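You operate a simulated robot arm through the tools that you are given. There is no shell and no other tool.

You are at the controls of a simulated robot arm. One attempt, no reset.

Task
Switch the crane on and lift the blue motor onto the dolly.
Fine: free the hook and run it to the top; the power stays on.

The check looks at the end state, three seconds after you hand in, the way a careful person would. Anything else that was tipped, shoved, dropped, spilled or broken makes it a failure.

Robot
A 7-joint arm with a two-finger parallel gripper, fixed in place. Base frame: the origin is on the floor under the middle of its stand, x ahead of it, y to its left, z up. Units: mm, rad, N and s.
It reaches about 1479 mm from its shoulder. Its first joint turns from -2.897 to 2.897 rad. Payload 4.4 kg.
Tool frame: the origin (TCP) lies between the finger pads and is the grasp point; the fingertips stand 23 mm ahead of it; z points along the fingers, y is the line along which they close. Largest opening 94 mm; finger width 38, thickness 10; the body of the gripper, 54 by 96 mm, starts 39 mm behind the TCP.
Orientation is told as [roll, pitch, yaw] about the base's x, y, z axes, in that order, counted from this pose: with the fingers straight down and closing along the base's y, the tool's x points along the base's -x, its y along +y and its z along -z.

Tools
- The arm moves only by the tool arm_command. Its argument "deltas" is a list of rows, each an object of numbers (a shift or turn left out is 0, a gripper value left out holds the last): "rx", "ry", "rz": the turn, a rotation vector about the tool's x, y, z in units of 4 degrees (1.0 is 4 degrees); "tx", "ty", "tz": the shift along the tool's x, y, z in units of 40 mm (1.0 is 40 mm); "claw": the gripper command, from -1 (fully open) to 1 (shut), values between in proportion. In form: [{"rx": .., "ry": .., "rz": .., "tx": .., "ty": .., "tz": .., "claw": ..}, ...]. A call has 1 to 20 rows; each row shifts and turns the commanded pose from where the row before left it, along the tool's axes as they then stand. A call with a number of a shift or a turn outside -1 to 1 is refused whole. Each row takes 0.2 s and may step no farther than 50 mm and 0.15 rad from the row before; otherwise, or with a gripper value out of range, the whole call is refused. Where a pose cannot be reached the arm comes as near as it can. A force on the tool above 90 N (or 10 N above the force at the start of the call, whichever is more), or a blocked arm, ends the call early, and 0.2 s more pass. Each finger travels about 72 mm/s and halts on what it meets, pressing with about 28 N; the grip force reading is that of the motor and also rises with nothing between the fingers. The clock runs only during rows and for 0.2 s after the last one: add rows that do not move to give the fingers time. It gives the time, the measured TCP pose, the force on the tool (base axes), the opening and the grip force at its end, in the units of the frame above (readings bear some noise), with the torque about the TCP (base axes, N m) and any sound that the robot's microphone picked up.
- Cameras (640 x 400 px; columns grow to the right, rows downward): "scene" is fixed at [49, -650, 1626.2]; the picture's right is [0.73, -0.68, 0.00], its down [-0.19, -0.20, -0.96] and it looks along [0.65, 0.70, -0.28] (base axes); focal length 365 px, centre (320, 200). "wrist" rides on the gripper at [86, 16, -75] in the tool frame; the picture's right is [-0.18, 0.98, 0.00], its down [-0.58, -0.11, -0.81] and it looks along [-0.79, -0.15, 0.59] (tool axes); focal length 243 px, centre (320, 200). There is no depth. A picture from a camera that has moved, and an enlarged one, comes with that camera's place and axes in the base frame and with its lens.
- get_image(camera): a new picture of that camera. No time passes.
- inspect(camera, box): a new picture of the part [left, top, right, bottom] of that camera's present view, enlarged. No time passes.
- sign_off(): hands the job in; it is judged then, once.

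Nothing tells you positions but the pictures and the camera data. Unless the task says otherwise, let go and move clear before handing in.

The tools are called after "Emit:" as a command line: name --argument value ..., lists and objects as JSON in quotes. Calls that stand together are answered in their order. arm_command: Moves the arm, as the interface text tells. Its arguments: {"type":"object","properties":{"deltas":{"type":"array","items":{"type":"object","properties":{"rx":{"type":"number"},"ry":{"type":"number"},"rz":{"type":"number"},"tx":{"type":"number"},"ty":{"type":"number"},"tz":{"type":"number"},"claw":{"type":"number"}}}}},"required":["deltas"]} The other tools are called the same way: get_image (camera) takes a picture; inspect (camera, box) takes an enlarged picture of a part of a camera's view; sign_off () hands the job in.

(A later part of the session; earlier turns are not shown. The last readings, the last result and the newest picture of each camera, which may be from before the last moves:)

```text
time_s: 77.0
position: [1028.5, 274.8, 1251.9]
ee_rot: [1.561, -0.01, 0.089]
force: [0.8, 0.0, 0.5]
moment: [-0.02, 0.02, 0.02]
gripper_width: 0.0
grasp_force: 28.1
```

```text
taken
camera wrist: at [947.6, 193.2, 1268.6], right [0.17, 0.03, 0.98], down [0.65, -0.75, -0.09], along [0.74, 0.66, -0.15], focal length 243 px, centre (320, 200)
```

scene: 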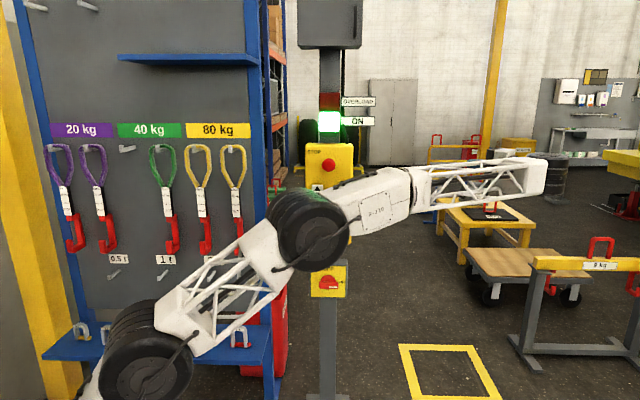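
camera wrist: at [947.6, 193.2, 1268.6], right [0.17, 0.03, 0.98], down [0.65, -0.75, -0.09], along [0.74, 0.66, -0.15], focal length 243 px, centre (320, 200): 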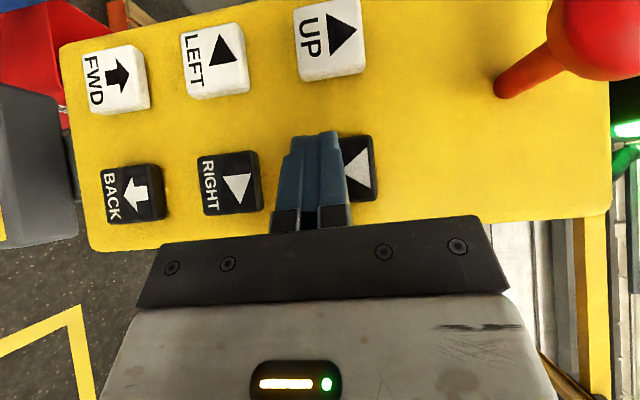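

Emit:
arm_command --deltas '[{"tx": -0.372, "tz": 0.334, "ty": 0.15}, {"tx": -0.223, "tz": 0.2}, {"tx": -0.112, "tz": 0.1}, {}, {}, {}, {}, {}, {}, {}, {}, {}, {}, {}, {}, {}, {}, {"tx": 0.558, "tz": -0.5}, {"tx": 0.3, "tz": -0.27}]'

Emit:
get_image --camera "scene"

```text
time_s: 81.0
position: [1023.7, 272.6, 1254.8]
ee_rot: [1.56, -0.009, 0.085]
force: [-0.1, -1.1, 0.4]
moment: [0.01, -0.01, 0.0]
gripper_width: 0.0
grasp_force: 28.5
```

```text
taken
```

scene: 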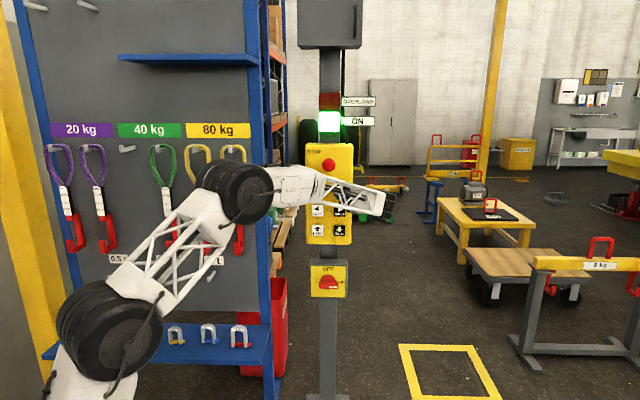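

Emit:
arm_command --deltas '[{"tx": 0.63, "tz": -0.446}, {"tx": 0.63, "tz": -0.446}, {"tx": 0.63, "tz": -0.446, "ty": 0.5}, {"tx": 0.63, "tz": -0.446, "ty": 0.56}, {"tx": 0.63, "tz": -0.446, "ty": 0.56}, {"tx": 0.63, "tz": -0.446, "ty": 0.56}, {"tx": 0.63, "tz": -0.446, "ty": 0.56}, {"tx": 0.63, "tz": -0.446, "ty": 0.56}, {"tx": 0.63, "tz": -0.446, "ty": 0.56}, {"tx": 0.63, "tz": -0.446, "ty": 0.56}]'

Emit:
get_image --camera "wrist"

Emit:
inspect --camera "wrist" --box '[210, 60, 370, 160]'

```text
time_s: 83.2
position: [785.0, 70.2, 1430.8]
ee_rot: [1.562, -0.009, 0.087]
force: [0.0, -0.5, -0.1]
moment: [-0.03, -0.04, 0.04]
gripper_width: 0.0
grasp_force: 28.0
```

```text
taken
camera wrist: at [706.1, -11.0, 1447.9], right [0.17, 0.03, 0.98], down [0.65, -0.75, -0.1], along [0.74, 0.66, -0.15], focal length 243 px, centre (320, 200)
```

wrist: 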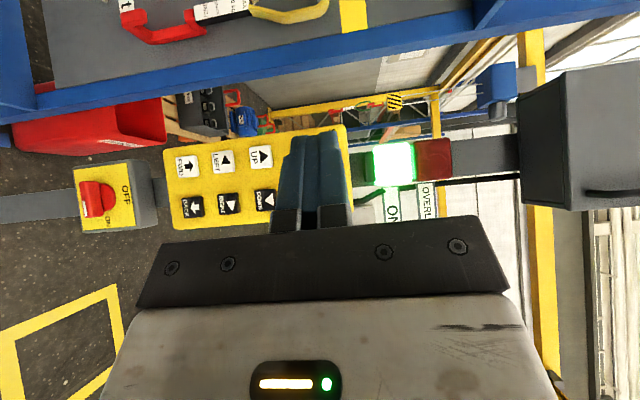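

```text
4.00 times, centred on (290, 110) of wrist
camera zoom: at [706.1, -11.0, 1447.9], right [0.17, 0.03, 0.98], down [0.65, -0.75, -0.1], along [0.74, 0.66, -0.15], focal length 970 px, centre (440, 560)
```

zoom: 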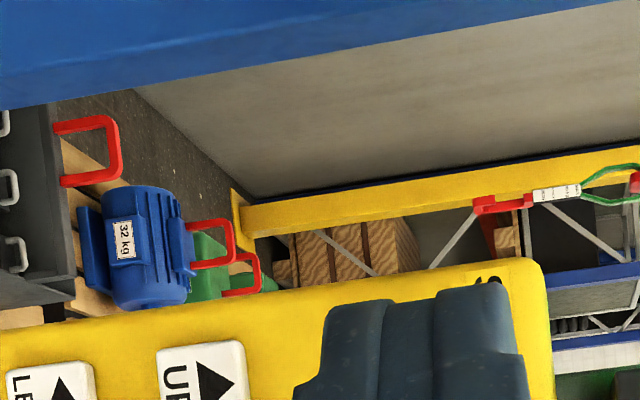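

The sling tip is now at z≈1230. I'll do another timed DOWN (about 2.4 s) to bring it to roughly z≈700, still above the handles, and return to the vantage.

Emit:
arm_command --deltas '[{"tx": -0.63, "tz": 0.446, "ty": -0.56}, {"tx": -0.63, "tz": 0.446, "ty": -0.56}, {"tx": -0.63, "tz": 0.446, "ty": -0.56}, {"tx": -0.63, "tz": 0.446, "ty": -0.56}, {"tx": -0.63, "tz": 0.446, "ty": -0.56}, {"tx": -0.63, "tz": 0.446, "ty": -0.56}, {"tx": -0.63, "tz": 0.446, "ty": -0.56}, {"tx": -0.63, "tz": 0.446, "ty": -0.4}, {"tx": -0.63, "tz": 0.446}, {"tx": -0.63, "tz": 0.446}]'

Emit:
arm_command --deltas '[{"tx": -0.372, "tz": 0.334}, {"tx": -0.3, "tz": 0.27}, {"tx": -0.112, "tz": 0.1}, {}, {}, {}, {}, {}, {}, {}, {}, {}, {}, {}, {}, {"tx": 0.558, "tz": -0.5}, {"tx": 0.3, "tz": -0.27}]'

Emit:
arm_command --deltas '[{"tx": 0.63, "tz": -0.446}, {"tx": 0.63, "tz": -0.446}, {"tx": 0.63, "tz": -0.446, "ty": 0.4}, {"tx": 0.63, "tz": -0.446, "ty": 0.56}, {"tx": 0.63, "tz": -0.446, "ty": 0.56}, {"tx": 0.63, "tz": -0.446, "ty": 0.56}, {"tx": 0.63, "tz": -0.446, "ty": 0.56}, {"tx": 0.63, "tz": -0.446, "ty": 0.56}, {"tx": 0.63, "tz": -0.446, "ty": 0.56}, {"tx": 0.63, "tz": -0.446, "ty": 0.56}]'

Emit:
inspect --camera "wrist" --box '[210, 60, 370, 160]'

```text
time_s: 85.4
position: [1020.7, 273.5, 1259.0]
ee_rot: [1.559, -0.012, 0.088]
force: [-0.1, -0.8, 0.8]
moment: [-0.01, 0.01, -0.01]
gripper_width: 0.0
grasp_force: 28.3
```

```text
time_s: 89.0
position: [1020.8, 269.6, 1260.0]
ee_rot: [1.561, -0.008, 0.088]
force: [0.5, -0.3, 0.2]
moment: [0.0, 0.0, 0.03]
gripper_width: 0.0
grasp_force: 27.7
```

```text
time_s: 91.2
position: [785.0, 68.3, 1428.2]
ee_rot: [1.561, -0.008, 0.088]
force: [-0.1, -1.1, -1.1]
moment: [0.03, -0.03, 0.02]
gripper_width: 0.1
grasp_force: 27.4
```

```text
4.00 times, centred on (290, 110) of wrist
camera zoom: at [705.6, -12.8, 1445.3], right [0.17, 0.03, 0.98], down [0.65, -0.75, -0.1], along [0.74, 0.66, -0.15], focal length 970 px, centre (440, 560)
```

zoom: 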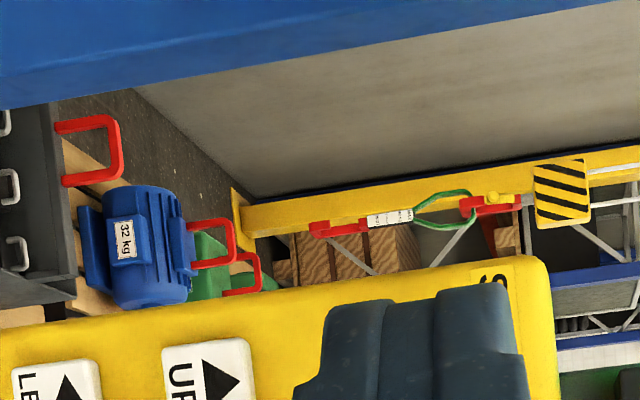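

Sling tip is now about z≈730. I'll measure hook against handle again from the right-hand vantage for a precise offset.

Emit:
arm_command --deltas '[{"tx": -0.614, "tz": -0.759}, {"tx": -0.614, "tz": -0.759}, {"tx": -0.614, "tz": -0.759}, {"tx": -0.614, "tz": -0.759}, {"tx": -0.614, "tz": -0.759}, {"tx": -0.614, "tz": -0.759}, {"tx": -0.614, "tz": -0.759}, {"tx": -0.614, "tz": -0.759}, {"tx": -0.614, "tz": -0.759}, {"tx": -0.614, "tz": -0.759}]'

Emit:
inspect --camera "wrist" --box '[190, 50, 350, 150]'

Emit:
inspect --camera "wrist" --box '[220, 60, 300, 110]'

```text
time_s: 93.4
position: [1050.8, -212.8, 1445.7]
ee_rot: [1.557, -0.019, 0.082]
force: [3.4, -1.2, -2.0]
moment: [0.1, 0.05, 0.23]
gripper_width: 0.0
grasp_force: 27.6
```

```text
4.00 times, centred on (270, 100) of wrist
camera zoom: at [969.7, -294.5, 1461.5], right [0.16, 0.03, 0.99], down [0.65, -0.76, -0.09], along [0.74, 0.65, -0.14], focal length 970 px, centre (520, 600)
```

zoom: 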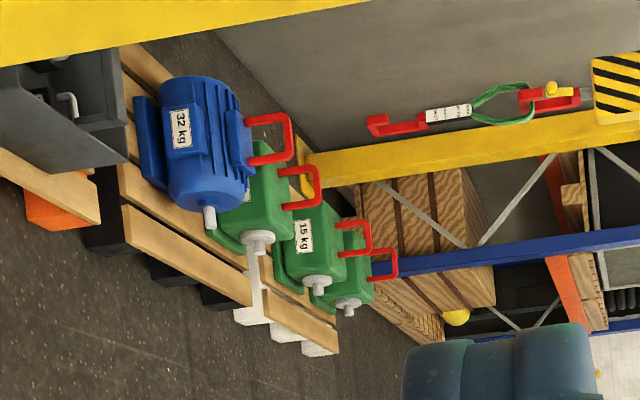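

```text
8.00 times, centred on (260, 85) of wrist
camera zoom: at [969.7, -294.5, 1461.5], right [0.16, 0.03, 0.99], down [0.65, -0.76, -0.09], along [0.74, 0.65, -0.14], focal length 1941 px, centre (800, 1120)
```

zoom: 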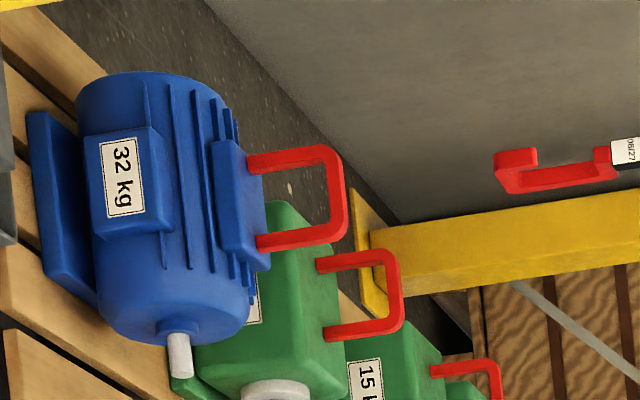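

I'll zoom further at both features from this vantage to get a precise relative offset.

Emit:
inspect --camera "wrist" --box '[252, 70, 300, 100]'

```text
13.33 times, centred on (276, 85) of wrist
camera zoom: at [969.7, -294.5, 1461.5], right [0.16, 0.03, 0.99], down [0.65, -0.76, -0.09], along [0.74, 0.65, -0.14], focal length 3235 px, centre (907, 1733)
```

zoom: 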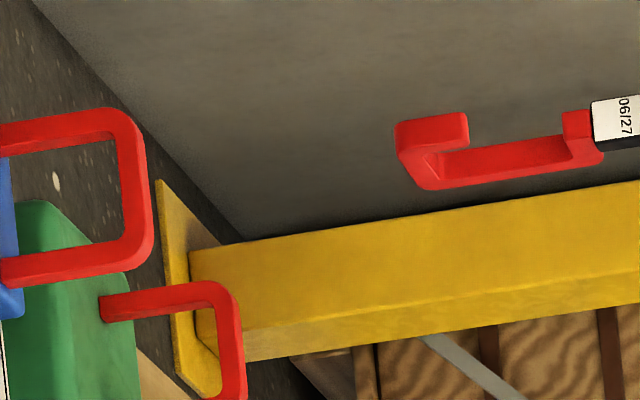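

Emit:
arm_command --deltas '[{"tx": 0.614, "tz": 0.759}, {"tx": 0.614, "tz": 0.759}, {"tx": 0.614, "tz": 0.759}, {"tx": 0.614, "tz": 0.759}, {"tx": 0.614, "tz": 0.759}, {"tx": 0.614, "tz": 0.759}, {"tx": 0.614, "tz": 0.759}, {"tx": 0.614, "tz": 0.759}, {"tx": 0.614, "tz": 0.759}, {"tx": 0.614, "tz": 0.759}, {}]'

Emit:
inspect --camera "wrist" --box '[256, 105, 304, 135]'

```text
time_s: 95.8
position: [784.2, 67.1, 1433.3]
ee_rot: [1.56, -0.008, 0.088]
force: [0.0, 0.1, -0.3]
moment: [0.04, -0.03, 0.0]
gripper_width: 0.0
grasp_force: 27.8
```

```text
13.33 times, centred on (280, 120) of wrist
camera zoom: at [704.2, -14.8, 1450.9], right [0.17, 0.03, 0.98], down [0.65, -0.75, -0.1], along [0.74, 0.66, -0.15], focal length 3235 px, centre (853, 1267)
```

zoom: 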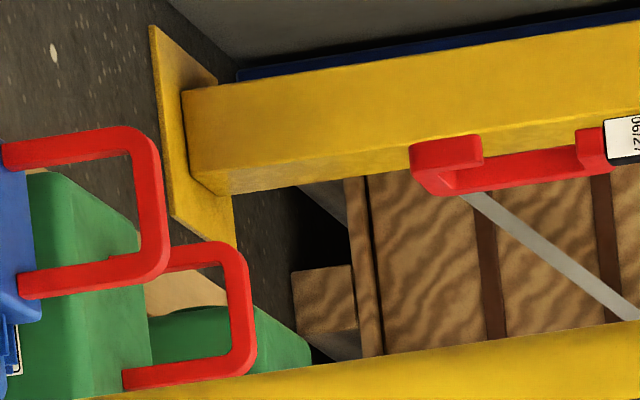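

The hook sits only about 50 mm behind the bar's plane and about 12 mm left; I want roughly 120 mm before lowering. I'll go to FWD, pressing on its left part so the camera keeps hook and motor in view.

Emit:
arm_command --deltas '[{"tx": -0.396, "tz": 0.551, "ty": -0.694}, {"tx": -0.396, "tz": 0.551, "ty": -0.694}, {"tx": -0.396, "tz": 0.551, "ty": -0.694}, {"tx": -0.396, "tz": 0.551, "ty": -0.694}, {"tx": -0.396, "tz": 0.551, "ty": -0.694}, {"tx": -0.396, "tz": 0.551, "ty": -0.694}, {"tx": -0.396, "tz": 0.551, "ty": -0.694}, {"tx": -0.396, "tz": 0.551, "ty": -0.694}, {"tx": -0.396, "tz": 0.551, "ty": -0.694}, {"tx": -0.396, "tz": 0.551, "ty": -0.694}, {"tx": -0.396, "tz": 0.551, "ty": -0.694}, {"tx": -0.396, "tz": 0.551, "ty": -0.694}]'

Emit:
get_image --camera "wrist"

Emit:
inspect --camera "wrist" --box '[230, 60, 350, 135]'

```text
time_s: 98.4
position: [952.3, 346.0, 1096.6]
ee_rot: [1.56, -0.01, 0.086]
force: [0.4, 0.9, 0.3]
moment: [-0.03, -0.01, 0.01]
gripper_width: 0.0
grasp_force: 28.1
```

```text
taken
camera wrist: at [872.9, 264.6, 1113.3], right [0.17, 0.02, 0.98], down [0.65, -0.75, -0.09], along [0.74, 0.66, -0.15], focal length 243 px, centre (320, 200)
```

wrist: 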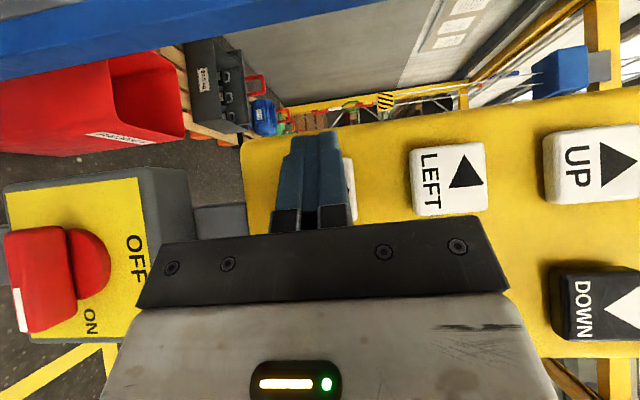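

```text
5.33 times, centred on (290, 98) of wrist
camera zoom: at [872.9, 264.6, 1113.3], right [0.17, 0.02, 0.98], down [0.65, -0.75, -0.09], along [0.74, 0.66, -0.15], focal length 1294 px, centre (480, 747)
```

zoom: 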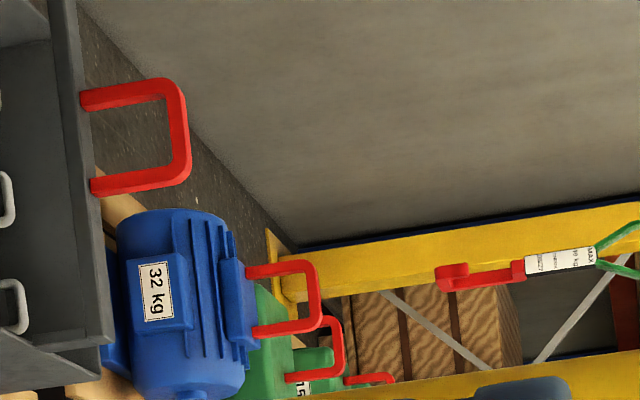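

From this pose I can see everything while pressing. Bar is near (U -177, V 3246, z 523). I'll tap FWD briefly (about 0.6 s) and see how far it moves.

Emit:
arm_command --deltas '[{"tx": -0.372, "tz": 0.334}, {"tx": -0.223, "tz": 0.2}, {"tx": -0.112, "tz": 0.1}, {}, {}, {"tx": 0.4, "tz": -0.36}, {"tx": 0.307, "tz": -0.274}, {}]'

Emit:
inspect --camera "wrist" --box '[230, 60, 350, 135]'

```text
time_s: 100.2
position: [953.1, 347.5, 1094.9]
ee_rot: [1.56, -0.011, 0.087]
force: [0.1, -0.9, -0.1]
moment: [0.03, -0.02, 0.03]
gripper_width: 0.0
grasp_force: 28.2
```

```text
5.33 times, centred on (290, 98) of wrist
camera zoom: at [873.5, 265.0, 1112.7], right [0.17, 0.03, 0.98], down [0.65, -0.75, -0.09], along [0.74, 0.66, -0.15], focal length 1294 px, centre (480, 747)
```

zoom: 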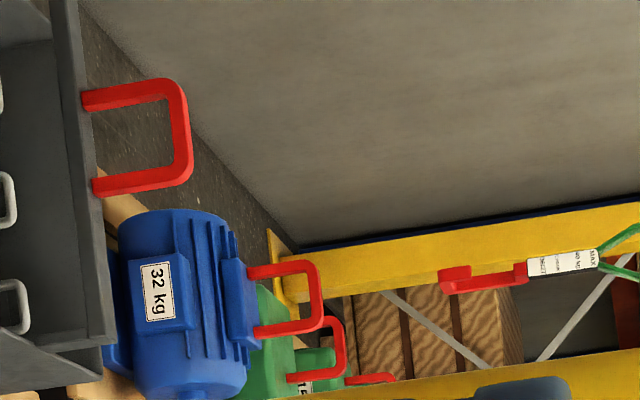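

A 0.5 s tap moved it about 20 mm. I'll tap longer (about 0.9 s) for roughly 70 mm more.

Emit:
arm_command --deltas '[{"tx": -0.372, "tz": 0.334}, {"tx": -0.223, "tz": 0.2}, {"tx": -0.112, "tz": 0.1}, {}, {}, {}, {}, {"tx": 0.4, "tz": -0.36}, {"tx": 0.307, "tz": -0.274}, {}]'

Emit:
inspect --camera "wrist" --box '[230, 60, 350, 135]'

```text
time_s: 102.4
position: [952.8, 345.4, 1097.6]
ee_rot: [1.559, -0.01, 0.086]
force: [-0.4, 0.0, 0.2]
moment: [0.03, -0.01, -0.01]
gripper_width: 0.0
grasp_force: 28.2
```

```text
5.33 times, centred on (290, 98) of wrist
camera zoom: at [873.4, 263.9, 1113.5], right [0.17, 0.03, 0.98], down [0.65, -0.75, -0.09], along [0.74, 0.66, -0.15], focal length 1294 px, centre (480, 747)
```

zoom: 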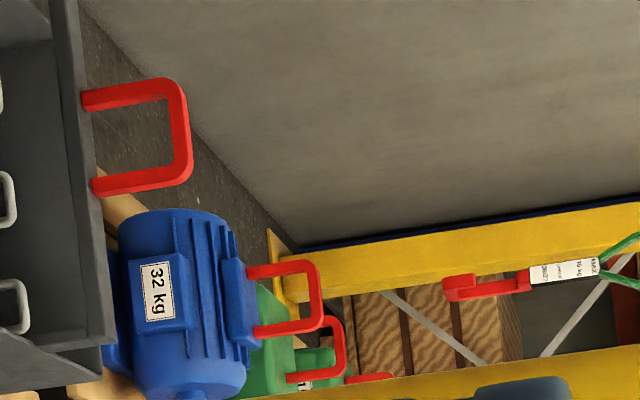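

It moved about 50 mm more; the hook is now roughly 105 mm behind the bar and 10 mm left of centre, which is good. Next I'll lower it in stages: DOWN for about 1.25 s, then return to this viewing pose.

Emit:
arm_command --deltas '[{"tx": -0.326, "tz": -0.393, "ty": 0.805}, {"tx": -0.326, "tz": -0.393, "ty": 0.805}, {"tx": -0.326, "tz": -0.393, "ty": 0.805}, {"tx": -0.326, "tz": -0.393, "ty": 0.805}, {"tx": -0.326, "tz": -0.393, "ty": 0.805}, {"tx": -0.372, "tz": 0.334}, {"tx": -0.3, "tz": 0.27}, {"tx": -0.112, "tz": 0.1}, {}, {}, {}, {}, {}, {}, {"tx": 0.784, "tz": -0.6}]'

Emit:
arm_command --deltas '[{"tx": 0.326, "tz": 0.393, "ty": -0.805}, {"tx": 0.326, "tz": 0.393, "ty": -0.805}, {"tx": 0.326, "tz": 0.393, "ty": -0.805}, {"tx": 0.326, "tz": 0.393, "ty": -0.805}, {"tx": 0.326, "tz": 0.293, "ty": -0.805}]'

Emit:
inspect --camera "wrist" --box '[230, 60, 350, 135]'

Emit:
inspect --camera "wrist" --box '[268, 95, 328, 132]'

```text
time_s: 105.6
position: [1020.1, 284.2, 1256.7]
ee_rot: [1.56, -0.007, 0.093]
force: [-0.7, -0.2, -0.4]
moment: [0.07, 0.01, 0.02]
gripper_width: 0.0
grasp_force: 27.9
```

```text
time_s: 106.8
position: [952.5, 350.3, 1093.3]
ee_rot: [1.561, -0.01, 0.088]
force: [0.1, 1.5, 0.6]
moment: [-0.08, -0.01, -0.03]
gripper_width: 0.0
grasp_force: 27.7
```

```text
5.33 times, centred on (290, 98) of wrist
camera zoom: at [872.7, 268.1, 1110.2], right [0.17, 0.02, 0.98], down [0.65, -0.75, -0.09], along [0.74, 0.66, -0.15], focal length 1294 px, centre (480, 747)
```

zoom: 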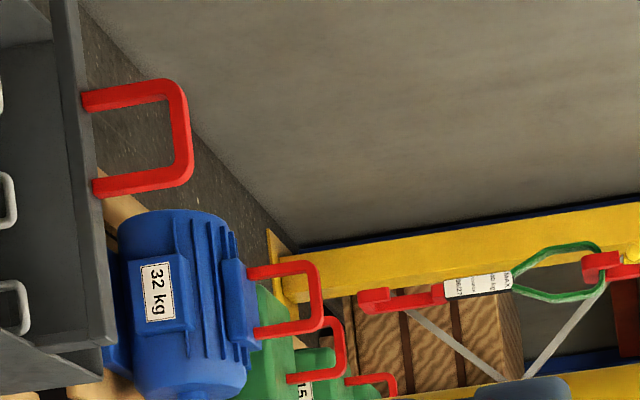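

```text
10.67 times, centred on (298, 114) of wrist
camera zoom: at [872.7, 268.1, 1110.2], right [0.17, 0.02, 0.98], down [0.65, -0.75, -0.09], along [0.74, 0.66, -0.15], focal length 2588 px, centre (555, 1123)
```

zoom: 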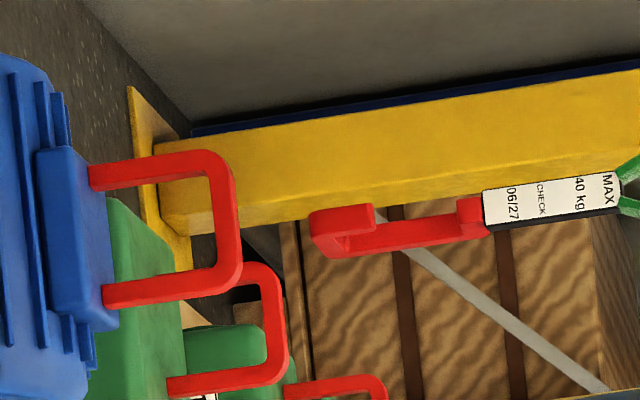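

Hook tip is now at about z≈583, roughly centred on the handle. Before lowering beside the bar, I'll re-measure the fore-aft gap from the two vantages with high zoom.

Emit:
arm_command --deltas '[{"tx": 0.396, "tz": -0.551, "ty": 0.694}, {"tx": 0.396, "tz": -0.551, "ty": 0.694}, {"tx": 0.396, "tz": -0.551, "ty": 0.694}, {"tx": 0.396, "tz": -0.551, "ty": 0.694}, {"tx": 0.396, "tz": -0.551, "ty": 0.694}, {"tx": 0.396, "tz": -0.551, "ty": 0.694}, {"tx": 0.396, "tz": -0.551, "ty": 0.694}, {"tx": 0.396, "tz": -0.551, "ty": 0.694}, {"tx": 0.396, "tz": -0.551, "ty": 0.694}, {"tx": 0.396, "tz": -0.551, "ty": 0.694}, {"tx": 0.396, "tz": -0.551, "ty": 0.694}, {"tx": 0.396, "tz": -0.551, "ty": 0.694}, {}]'

Emit:
inspect --camera "wrist" --box '[250, 105, 298, 135]'

Emit:
arm_command --deltas '[{"tx": -0.614, "tz": -0.759}, {"tx": -0.614, "tz": -0.759}, {"tx": -0.614, "tz": -0.759}, {"tx": -0.614, "tz": -0.759}, {"tx": -0.614, "tz": -0.759}, {"tx": -0.614, "tz": -0.759}, {"tx": -0.614, "tz": -0.759}, {"tx": -0.614, "tz": -0.759}, {"tx": -0.614, "tz": -0.759}, {"tx": -0.5, "tz": -0.63}, {}]'

Emit:
inspect --camera "wrist" --box '[246, 70, 294, 100]'

```text
time_s: 109.6
position: [783.6, 71.2, 1432.8]
ee_rot: [1.561, -0.009, 0.086]
force: [-0.3, -0.5, 0.3]
moment: [0.01, 0.0, 0.01]
gripper_width: 0.0
grasp_force: 28.0
```

```text
13.33 times, centred on (274, 120) of wrist
camera zoom: at [704.0, -11.0, 1449.1], right [0.17, 0.03, 0.98], down [0.65, -0.75, -0.1], along [0.74, 0.66, -0.15], focal length 3235 px, centre (933, 1267)
```

zoom: 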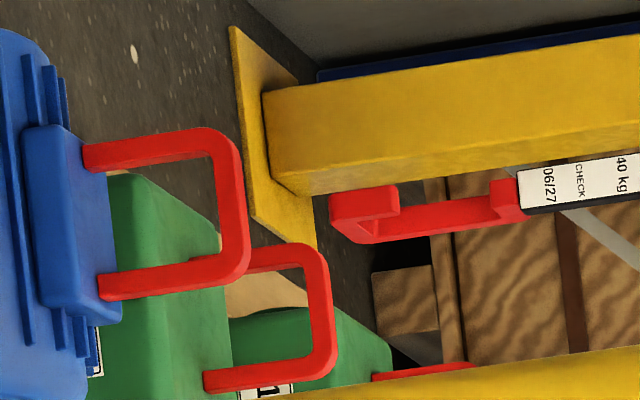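

```text
time_s: 112.0
position: [1049.6, -203.9, 1435.0]
ee_rot: [1.561, -0.01, 0.088]
force: [0.2, -0.1, 0.0]
moment: [-0.02, 0.01, 0.03]
gripper_width: 0.0
grasp_force: 27.5
```

```text
13.33 times, centred on (270, 85) of wrist
camera zoom: at [970.0, -285.5, 1451.6], right [0.17, 0.03, 0.98], down [0.65, -0.75, -0.1], along [0.74, 0.66, -0.15], focal length 3235 px, centre (987, 1733)
```

zoom: 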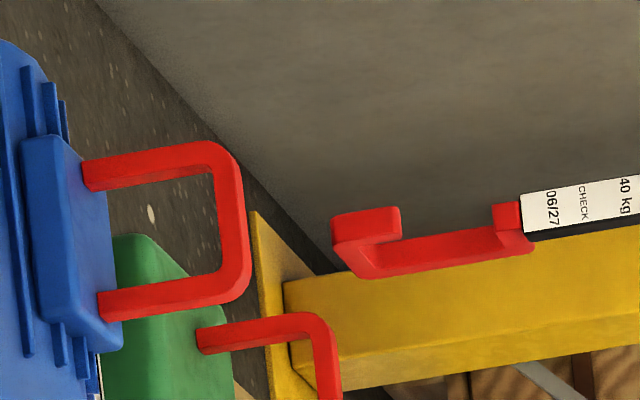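

Refined: the hook's prong front is about 59 mm behind the bar, laterally centred (within a few mm), and the hook tip is about 65 mm above bar centre. I need to lower about 160 mm so the mouth is level with the bar; I'll do about 125 mm first and check.

Emit:
arm_command --deltas '[{"tx": -0.034, "tz": 0.92, "ty": -0.342}, {"tx": -0.034, "tz": 0.92, "ty": -0.342}, {"tx": -0.034, "tz": 0.92, "ty": -0.342}, {"tx": -0.034, "tz": 0.92, "ty": -0.342}, {"tx": -0.034, "tz": 0.92, "ty": -0.342}, {"tx": -0.034, "tz": 0.92, "ty": -0.342}, {"tx": -0.034, "tz": 0.92, "ty": -0.342}, {"tx": -0.034, "tz": 0.92, "ty": -0.342}, {"tx": -0.034, "tz": 0.92, "ty": -0.342}, {"tx": -0.034, "tz": 0.92, "ty": -0.342}, {"tx": -0.034, "tz": 0.92, "ty": -0.342}, {"tx": -0.034, "tz": 0.92, "ty": -0.342}, {"tx": -0.034, "tz": 0.92, "ty": -0.342}, {}]'

```text
time_s: 115.0
position: [1029.7, 273.6, 1252.8]
ee_rot: [1.562, -0.011, 0.088]
force: [0.8, 0.9, -1.3]
moment: [0.05, -0.01, 0.0]
gripper_width: 0.0
grasp_force: 28.0
```

Emit:
arm_command --deltas '[{"tx": -0.372, "tz": 0.334}, {"tx": -0.223, "tz": 0.2}, {"tx": -0.112, "tz": 0.1}, {}, {}, {}, {}, {}, {"tx": 0.707, "tz": -0.634}, {"tx": 0.354, "tz": 0.394, "ty": -0.78}, {"tx": 0.354, "tz": 0.394, "ty": -0.78}, {"tx": 0.354, "tz": 0.394, "ty": -0.78}, {"tx": 0.354, "tz": 0.394, "ty": -0.78}, {"tx": 0.354, "tz": 0.394, "ty": -0.78}, {}]'

Emit:
inspect --camera "wrist" --box '[230, 60, 350, 135]'

Emit:
inspect --camera "wrist" --box '[262, 95, 322, 132]'

```text
time_s: 118.2
position: [952.9, 343.0, 1095.8]
ee_rot: [1.559, -0.012, 0.088]
force: [-0.4, -0.6, -1.0]
moment: [0.0, 0.05, 0.0]
gripper_width: 0.0
grasp_force: 28.0
```

```text
5.33 times, centred on (290, 98) of wrist
camera zoom: at [872.9, 260.7, 1111.7], right [0.17, 0.03, 0.98], down [0.65, -0.75, -0.09], along [0.74, 0.66, -0.15], focal length 1294 px, centre (480, 747)
```

zoom: 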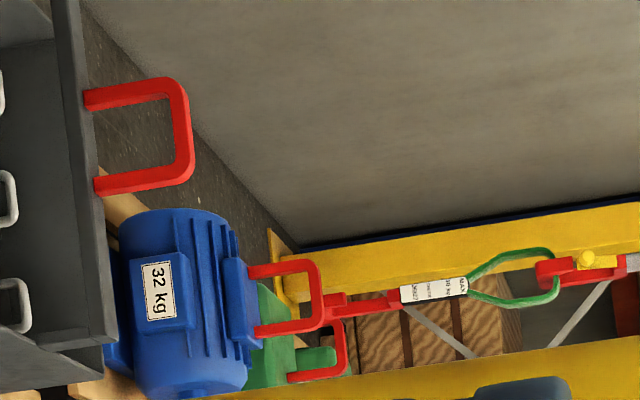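

```text
10.67 times, centred on (292, 114) of wrist
camera zoom: at [872.9, 260.7, 1111.7], right [0.17, 0.03, 0.98], down [0.65, -0.75, -0.09], along [0.74, 0.66, -0.15], focal length 2588 px, centre (619, 1123)
```

zoom: 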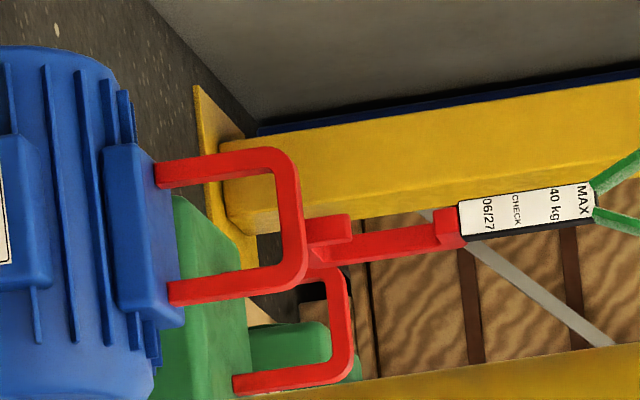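

That lowered it about 86 mm; the hook is behind the bar and needs about 75–85 mm more so the mouth gap is level with the bar. One more similar tap.

Emit:
arm_command --deltas '[{"tx": -0.344, "tz": -0.383, "ty": 0.785}, {"tx": -0.344, "tz": -0.383, "ty": 0.785}, {"tx": -0.344, "tz": -0.383, "ty": 0.785}, {"tx": -0.344, "tz": -0.383, "ty": 0.785}, {"tx": -0.344, "tz": -0.383, "ty": 0.785}, {}, {"tx": -0.372, "tz": 0.334}, {"tx": -0.235, "tz": 0.211}, {"tx": -0.112, "tz": 0.1}, {}, {}, {}, {}, {}, {"tx": 0.719, "tz": -0.645}]'

Emit:
arm_command --deltas '[{"tx": 0.344, "tz": 0.383, "ty": -0.785}, {"tx": 0.344, "tz": 0.383, "ty": -0.785}, {"tx": 0.344, "tz": 0.383, "ty": -0.785}, {"tx": 0.344, "tz": 0.383, "ty": -0.785}, {"tx": 0.344, "tz": 0.383, "ty": -0.785}, {}]'

Emit:
inspect --camera "wrist" --box '[262, 95, 322, 132]'

```text
time_s: 121.4
position: [1024.8, 274.2, 1252.2]
ee_rot: [1.561, -0.01, 0.089]
force: [0.0, -0.3, -0.3]
moment: [0.03, -0.01, 0.02]
gripper_width: 0.0
grasp_force: 27.5
```

```text
time_s: 122.8
position: [952.5, 340.6, 1096.5]
ee_rot: [1.559, -0.008, 0.087]
force: [0.3, -0.3, -0.5]
moment: [0.0, -0.01, -0.04]
gripper_width: 0.3
grasp_force: 28.3
```

```text
10.67 times, centred on (292, 114) of wrist
camera zoom: at [872.8, 258.4, 1112.9], right [0.17, 0.03, 0.98], down [0.65, -0.75, -0.1], along [0.74, 0.66, -0.15], focal length 2588 px, centre (619, 1123)
```

zoom: 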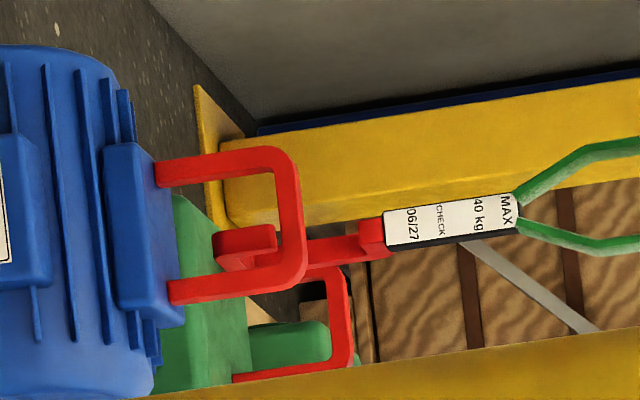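

The hook's mouth gap is now level with the bar (prong tip about 14 mm below the bar, hook bottom about 20 mm above the motor block). Next I'll tap BACK to bring the hook forward under the bar, about 55 mm first.

Emit:
arm_command --deltas '[{"tx": -0.547, "tz": -0.584}, {"tx": -0.547, "tz": -0.584}, {"tx": -0.547, "tz": -0.584}, {}, {"tx": -0.372, "tz": 0.334}, {"tx": -0.235, "tz": 0.211}, {"tx": -0.112, "tz": 0.1}, {}, {}, {}, {}, {"tx": 0.719, "tz": -0.645}, {"tx": 0.547, "tz": 0.584}, {"tx": 0.547, "tz": 0.584}, {"tx": 0.547, "tz": 0.584}, {}]'

Emit:
inspect --camera "wrist" --box '[262, 95, 322, 132]'

```text
time_s: 126.2
position: [954.2, 342.5, 1096.4]
ee_rot: [1.56, -0.009, 0.087]
force: [0.4, 0.0, -0.9]
moment: [0.03, -0.03, 0.0]
gripper_width: 0.0
grasp_force: 28.5
```

```text
10.67 times, centred on (292, 114) of wrist
camera zoom: at [874.4, 259.7, 1113.4], right [0.17, 0.03, 0.98], down [0.65, -0.75, -0.1], along [0.74, 0.66, -0.15], focal length 2588 px, centre (619, 1123)
```

zoom: 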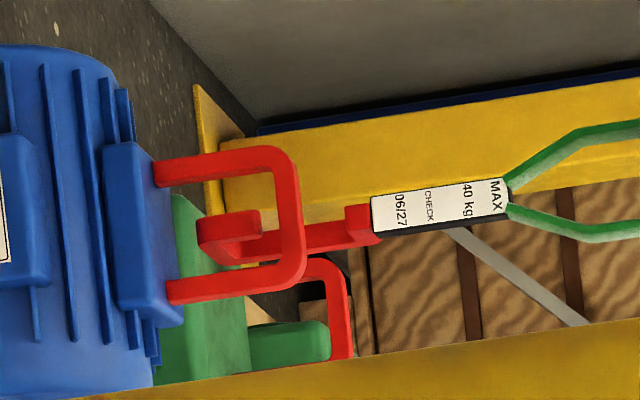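

It moved about 56 mm; the prong is now right below the bar. I need about 45–50 mm more; I'll do it in two smaller taps.

Emit:
arm_command --deltas '[{"tx": -0.547, "tz": -0.584}, {"tx": -0.547, "tz": -0.584}, {"tx": -0.547, "tz": -0.584}, {}, {"tx": -0.372, "tz": 0.334}, {"tx": -0.235, "tz": 0.211}, {"tx": -0.112, "tz": 0.1}, {}, {}, {}, {"tx": 0.719, "tz": -0.645}, {"tx": 0.547, "tz": 0.584}, {"tx": 0.547, "tz": 0.584}, {"tx": 0.547, "tz": 0.584}, {}]'

Emit:
inspect --camera "wrist" --box '[262, 95, 322, 132]'

```text
time_s: 129.4
position: [950.4, 341.1, 1092.6]
ee_rot: [1.561, -0.008, 0.088]
force: [0.7, -0.5, 0.2]
moment: [0.03, -0.02, 0.02]
gripper_width: 0.0
grasp_force: 27.9
```

```text
10.67 times, centred on (292, 114) of wrist
camera zoom: at [870.0, 258.8, 1110.6], right [0.17, 0.03, 0.98], down [0.65, -0.75, -0.1], along [0.74, 0.66, -0.15], focal length 2588 px, centre (619, 1123)
```

zoom: 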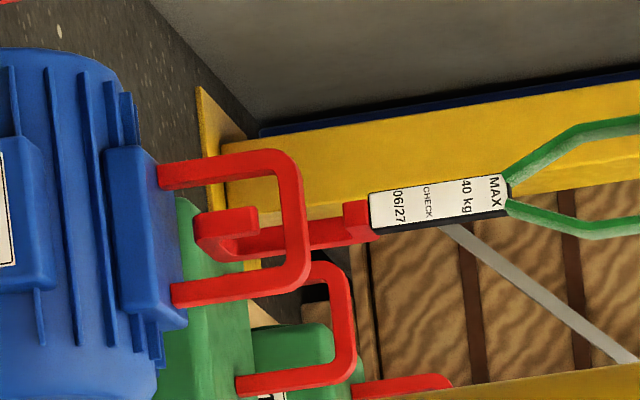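

About 26 mm more; one more identical tap should centre the bar in the hook's seat.

Emit:
arm_command --deltas '[{"tx": -0.547, "tz": -0.584, "ty": 0.03}, {"tx": -0.547, "tz": -0.584, "ty": 0.03}, {"tx": -0.547, "tz": -0.584, "ty": 0.03}, {}, {"tx": -0.372, "tz": 0.334}, {"tx": -0.255, "tz": 0.229}, {"tx": -0.112, "tz": 0.1}, {}, {}, {}, {"tx": 0.719, "tz": -0.645}, {"tx": 0.547, "tz": 0.584}, {"tx": 0.547, "tz": 0.584}, {"tx": 0.547, "tz": 0.584}, {}]'

Emit:
inspect --camera "wrist" --box '[262, 95, 322, 132]'

```text
time_s: 132.6
position: [952.2, 342.9, 1098.9]
ee_rot: [1.559, -0.009, 0.086]
force: [-0.2, 1.4, 0.2]
moment: [0.01, 0.02, 0.02]
gripper_width: 0.0
grasp_force: 28.8
```

```text
10.67 times, centred on (292, 114) of wrist
camera zoom: at [872.5, 261.2, 1116.4], right [0.17, 0.03, 0.98], down [0.65, -0.75, -0.1], along [0.74, 0.66, -0.15], focal length 2588 px, centre (619, 1123)
```

zoom: 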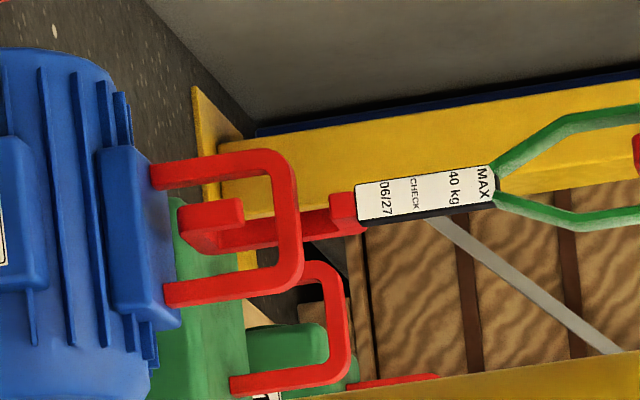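

The prong now appears through the handle in front of the bar. I'll verify from the right-hand vantage (side-on) before lifting.

Emit:
arm_command --deltas '[{"tx": 0.396, "tz": -0.551, "ty": 0.694}, {"tx": 0.396, "tz": -0.551, "ty": 0.694}, {"tx": 0.396, "tz": -0.551, "ty": 0.694}, {"tx": 0.396, "tz": -0.551, "ty": 0.694}, {"tx": 0.396, "tz": -0.551, "ty": 0.694}, {"tx": 0.396, "tz": -0.551, "ty": 0.694}, {"tx": 0.396, "tz": -0.551, "ty": 0.694}, {"tx": 0.396, "tz": -0.551, "ty": 0.694}, {"tx": 0.396, "tz": -0.551, "ty": 0.694}, {"tx": 0.396, "tz": -0.551, "ty": 0.694}, {"tx": 0.396, "tz": -0.551, "ty": 0.694}, {"tx": 0.396, "tz": -0.551, "ty": 0.694}, {}]'

Emit:
inspect --camera "wrist" --box '[244, 105, 292, 135]'

Emit:
arm_command --deltas '[{"tx": -0.614, "tz": -0.759}, {"tx": -0.614, "tz": -0.759}, {"tx": -0.614, "tz": -0.759}, {"tx": -0.614, "tz": -0.759}, {"tx": -0.614, "tz": -0.759}, {"tx": -0.614, "tz": -0.759}, {"tx": -0.614, "tz": -0.759}, {"tx": -0.614, "tz": -0.759}, {"tx": -0.614, "tz": -0.759}, {"tx": -0.5, "tz": -0.63}, {}]'

Emit:
inspect --camera "wrist" --box '[244, 70, 292, 100]'

```text
time_s: 135.4
position: [782.7, 64.6, 1435.2]
ee_rot: [1.559, -0.008, 0.088]
force: [-0.2, -0.8, -0.4]
moment: [0.02, 0.03, 0.0]
gripper_width: 0.0
grasp_force: 28.1
```

```text
13.33 times, centred on (268, 120) of wrist
camera zoom: at [703.4, -16.8, 1452.2], right [0.17, 0.03, 0.98], down [0.65, -0.75, -0.1], along [0.74, 0.66, -0.15], focal length 3235 px, centre (1013, 1267)
```

zoom: 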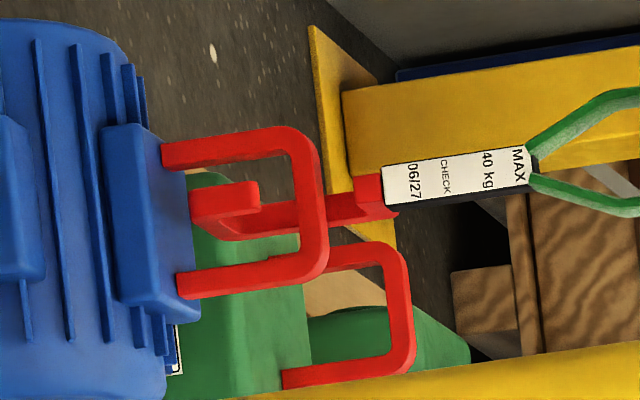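

```text
time_s: 137.8
position: [1046.3, -211.7, 1448.1]
ee_rot: [1.558, -0.016, 0.08]
force: [-1.1, -0.6, 3.8]
moment: [-0.19, -0.03, -0.07]
gripper_width: 0.1
grasp_force: 28.5
```

```text
13.33 times, centred on (268, 85) of wrist
camera zoom: at [966.5, -294.4, 1465.0], right [0.17, 0.03, 0.99], down [0.65, -0.76, -0.09], along [0.74, 0.65, -0.14], focal length 3235 px, centre (1013, 1733)
```

zoom: 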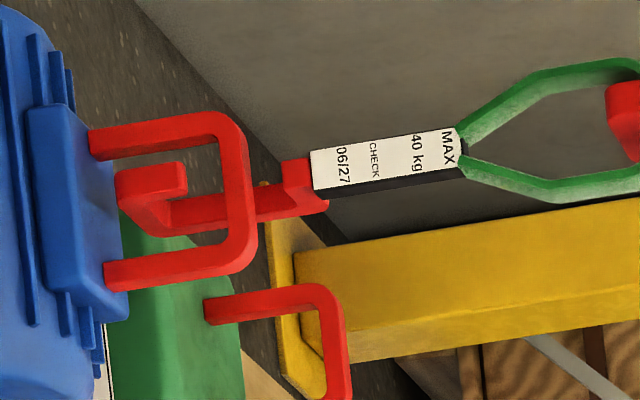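

Confirmed: the prong front is about 38 mm in front of the bar, so the bar is inside the hook. I'll go to UP (pressing its left part to keep the view) and lift gently.

Emit:
arm_command --deltas '[{"tx": 0.614, "tz": 0.759}, {"tx": 0.614, "tz": 0.759}, {"tx": 0.614, "tz": 0.759}, {"tx": 0.614, "tz": 0.759}, {"tx": 0.614, "tz": 0.759}, {"tx": 0.614, "tz": 0.759}, {"tx": 0.614, "tz": 0.759}, {"tx": 0.614, "tz": 0.759}, {"tx": 0.614, "tz": 0.759}, {"tx": 0.5, "tz": 0.63}]'

Emit:
arm_command --deltas '[{"tx": -0.473, "tz": 0.66, "ty": -0.4375}, {"tx": -0.473, "tz": 0.66, "ty": -0.4375}, {"tx": -0.473, "tz": 0.66, "ty": -0.4375}, {"tx": -0.473, "tz": 0.66, "ty": -0.4375}, {"tx": -0.473, "tz": 0.66, "ty": -0.4375}, {"tx": -0.473, "tz": 0.66, "ty": -0.4375}, {"tx": -0.473, "tz": 0.66, "ty": -0.4375}, {"tx": -0.473, "tz": 0.66, "ty": -0.4375}, {"tx": -0.473, "tz": 0.66, "ty": -0.4375}, {"tx": -0.473, "tz": 0.66, "ty": -0.4375}, {}]'

Emit:
get_image --camera "wrist"

```text
time_s: 140.0
position: [781.5, 64.9, 1431.6]
ee_rot: [1.561, -0.009, 0.087]
force: [0.0, -0.2, -0.7]
moment: [0.0, -0.03, 0.04]
gripper_width: 0.0
grasp_force: 27.7
```

```text
time_s: 142.4
position: [948.8, 340.7, 1259.4]
ee_rot: [1.562, -0.008, 0.087]
force: [0.1, 0.1, 0.6]
moment: [0.03, -0.03, 0.01]
gripper_width: 0.1
grasp_force: 28.0
```

```text
taken
camera wrist: at [869.4, 259.6, 1275.4], right [0.17, 0.03, 0.98], down [0.65, -0.75, -0.1], along [0.74, 0.66, -0.15], focal length 243 px, centre (320, 200)
```

wrist: 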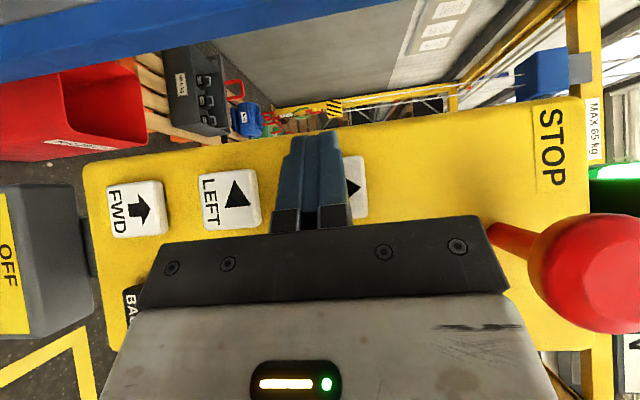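

Emit:
arm_command --deltas '[{"tx": -0.372, "tz": 0.334}, {"tx": -0.3, "tz": 0.27}, {"tx": -0.15, "tz": 0.134}, {}, {}, {}]'

Emit:
inspect --camera "wrist" --box '[200, 60, 360, 160]'

Emit:
inspect --camera "wrist" --box '[230, 80, 300, 124]'

Emit:
inspect --camera "scene" --box '[290, 70, 390, 150]'

```text
time_s: 143.8
position: [979.5, 375.6, 1259.8]
ee_rot: [1.56, -0.009, 0.087]
force: [-35.4, -26.0, -2.3]
moment: [-0.03, 0.01, 0.44]
gripper_width: 0.0
grasp_force: 28.0
```

```text
4.00 times, centred on (280, 110) of wrist
camera zoom: at [900.0, 293.3, 1276.6], right [0.17, 0.03, 0.98], down [0.65, -0.75, -0.1], along [0.74, 0.66, -0.15], focal length 970 px, centre (480, 560)
```

zoom: 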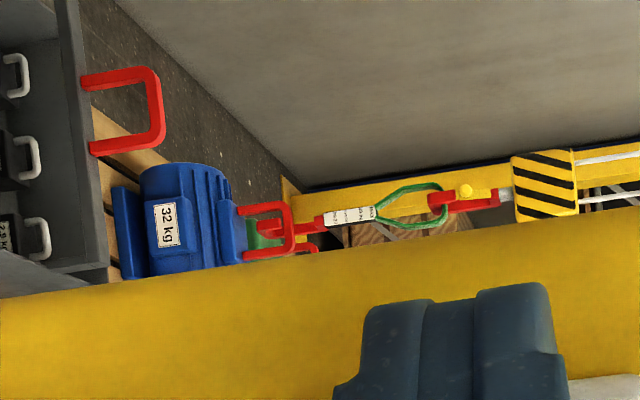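

```text
9.09 times, centred on (265, 102) of wrist
camera zoom: at [900.0, 293.3, 1276.6], right [0.17, 0.03, 0.98], down [0.65, -0.75, -0.1], along [0.74, 0.66, -0.15], focal length 2206 px, centre (820, 1091)
```

zoom: 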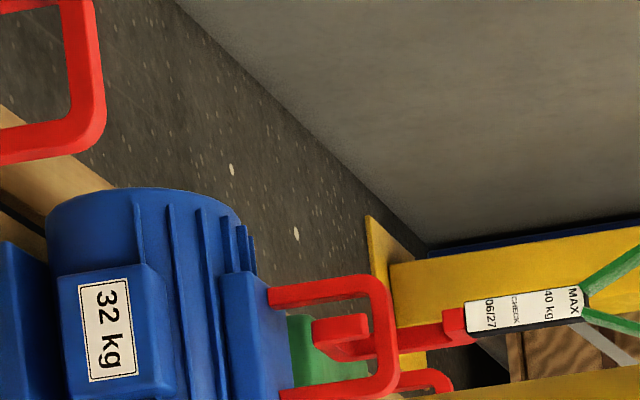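

```text
5.00 times, centred on (340, 110) of scene
camera zoom: at [49.0, -650.0, 1626.2], right [0.73, -0.68, 0.0], down [-0.19, -0.2, -0.96], along [0.65, 0.7, -0.28], focal length 1823 px, centre (220, 650)
```

zoom: 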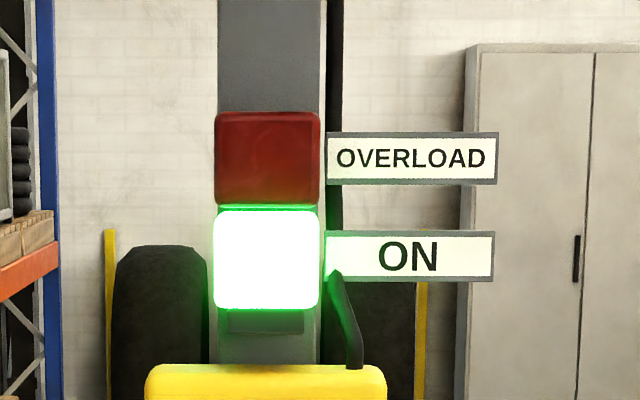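

The hook is rising into the bar, no overload so far. I'll continue lifting a little.

Emit:
arm_command --deltas '[{}, {}]'

Emit:
inspect --camera "wrist" --box '[230, 80, 300, 124]'

Emit:
inspect --camera "scene" --box '[290, 70, 390, 150]'

```text
time_s: 144.4
position: [980.0, 376.1, 1260.7]
ee_rot: [1.56, -0.01, 0.087]
force: [-34.9, -27.3, -1.5]
moment: [0.0, 0.11, 0.38]
gripper_width: 0.0
grasp_force: 28.2
```

```text
9.09 times, centred on (265, 102) of wrist
camera zoom: at [900.1, 293.4, 1276.6], right [0.17, 0.03, 0.98], down [0.65, -0.75, -0.1], along [0.74, 0.66, -0.15], focal length 2206 px, centre (820, 1091)
```

zoom: 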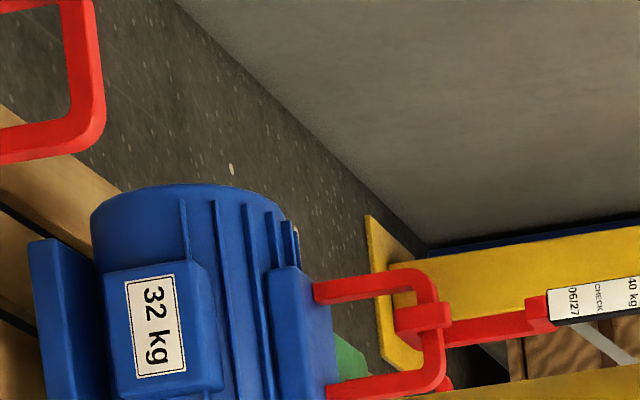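

```text
5.00 times, centred on (340, 110) of scene
camera zoom: at [49.0, -650.0, 1626.2], right [0.73, -0.68, 0.0], down [-0.19, -0.2, -0.96], along [0.65, 0.7, -0.28], focal length 1823 px, centre (220, 650)
```

zoom: 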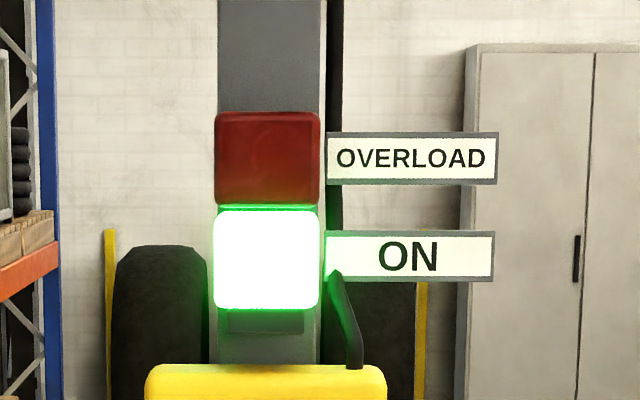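

The motor is off the pallet, hanging on the hook, and no overload shows. I'll keep lifting.

Emit:
arm_command --deltas '[{}, {}, {}, {}, {}, {}, {}, {}, {}, {}]'

Emit:
inspect --camera "wrist" --box '[200, 40, 440, 190]'

```text
time_s: 146.6
position: [979.9, 376.4, 1260.4]
ee_rot: [1.561, -0.01, 0.087]
force: [-30.2, -30.9, -2.1]
moment: [-0.05, 0.02, 0.26]
gripper_width: 0.2
grasp_force: 27.8
```

```text
2.67 times, centred on (320, 115) of wrist
camera zoom: at [900.1, 293.3, 1276.7], right [0.17, 0.03, 0.98], down [0.65, -0.75, -0.1], along [0.74, 0.66, -0.15], focal length 647 px, centre (320, 427)
```

zoom: 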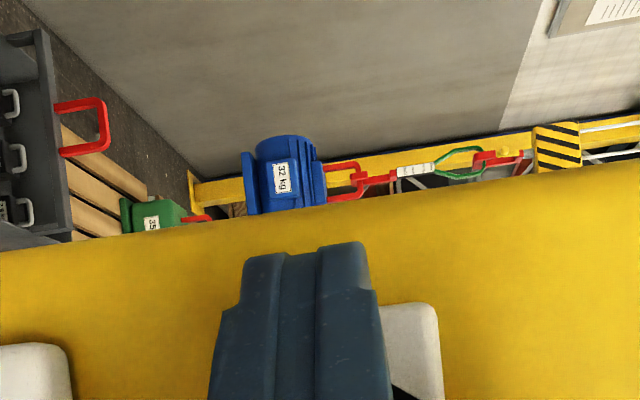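

The motor is rising well (bottom about z≈720). About 1 s more, then release.

Emit:
arm_command --deltas '[{}, {}, {}, {}, {"tx": 0.784, "tz": -0.65}, {}]'

Emit:
get_image --camera "wrist"

Emit:
inspect --camera "wrist" --box '[240, 40, 480, 190]'

```text
time_s: 148.0
position: [952.2, 348.5, 1259.2]
ee_rot: [1.562, -0.01, 0.088]
force: [0.7, 0.4, 0.1]
moment: [0.03, 0.01, -0.01]
gripper_width: 0.2
grasp_force: 28.6
```

```text
taken
camera wrist: at [872.7, 267.2, 1274.8], right [0.17, 0.03, 0.98], down [0.65, -0.75, -0.1], along [0.74, 0.66, -0.15], focal length 243 px, centre (320, 200)
```

wrist: 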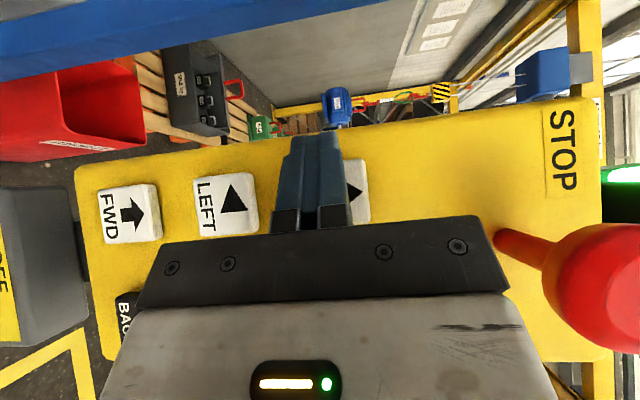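

```text
2.67 times, centred on (360, 115) of wrist
camera zoom: at [872.7, 267.2, 1274.8], right [0.17, 0.03, 0.98], down [0.65, -0.75, -0.1], along [0.74, 0.66, -0.15], focal length 647 px, centre (213, 427)
```

zoom: 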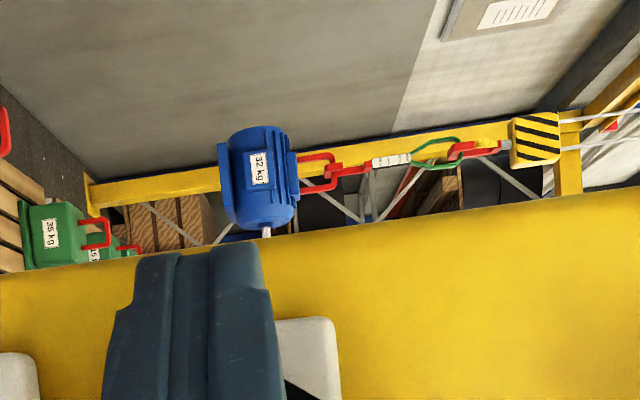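

The motor hangs level with its feet at about z≈1026, well above everything on the way. The dolly top is at about U 1760–2540, V 2055–2580, z≈297, so I'll first run RIGHT, monitoring with the scene camera.

Emit:
arm_command --deltas '[{"tx": -0.39, "tz": -0.472, "ty": -0.507}, {"tx": -0.39, "tz": -0.472, "ty": -0.507}, {"tx": -0.39, "tz": -0.472, "ty": -0.507}, {"tx": -0.39, "tz": -0.472, "ty": -0.507}, {}, {"tx": -0.372, "tz": 0.334}, {"tx": -0.26, "tz": 0.234}, {"tx": -0.112, "tz": 0.1}, {}, {}, {}, {}, {}]'

Emit:
get_image --camera "scene"

```text
time_s: 150.8
position: [1050.4, 304.9, 1177.6]
ee_rot: [1.562, -0.01, 0.088]
force: [-23.1, -32.5, 6.7]
moment: [0.14, -0.12, 0.0]
gripper_width: 0.0
grasp_force: 28.3
```

```text
taken
```

scene: 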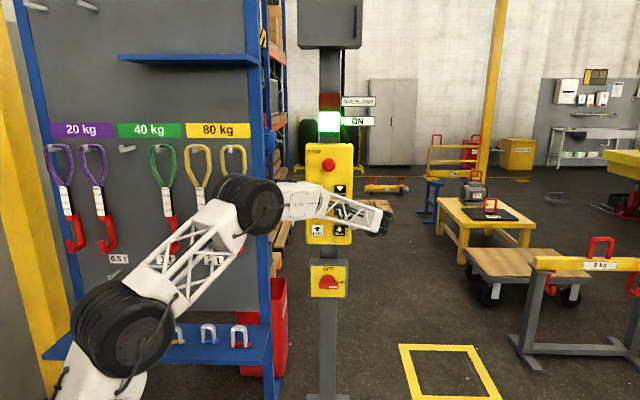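

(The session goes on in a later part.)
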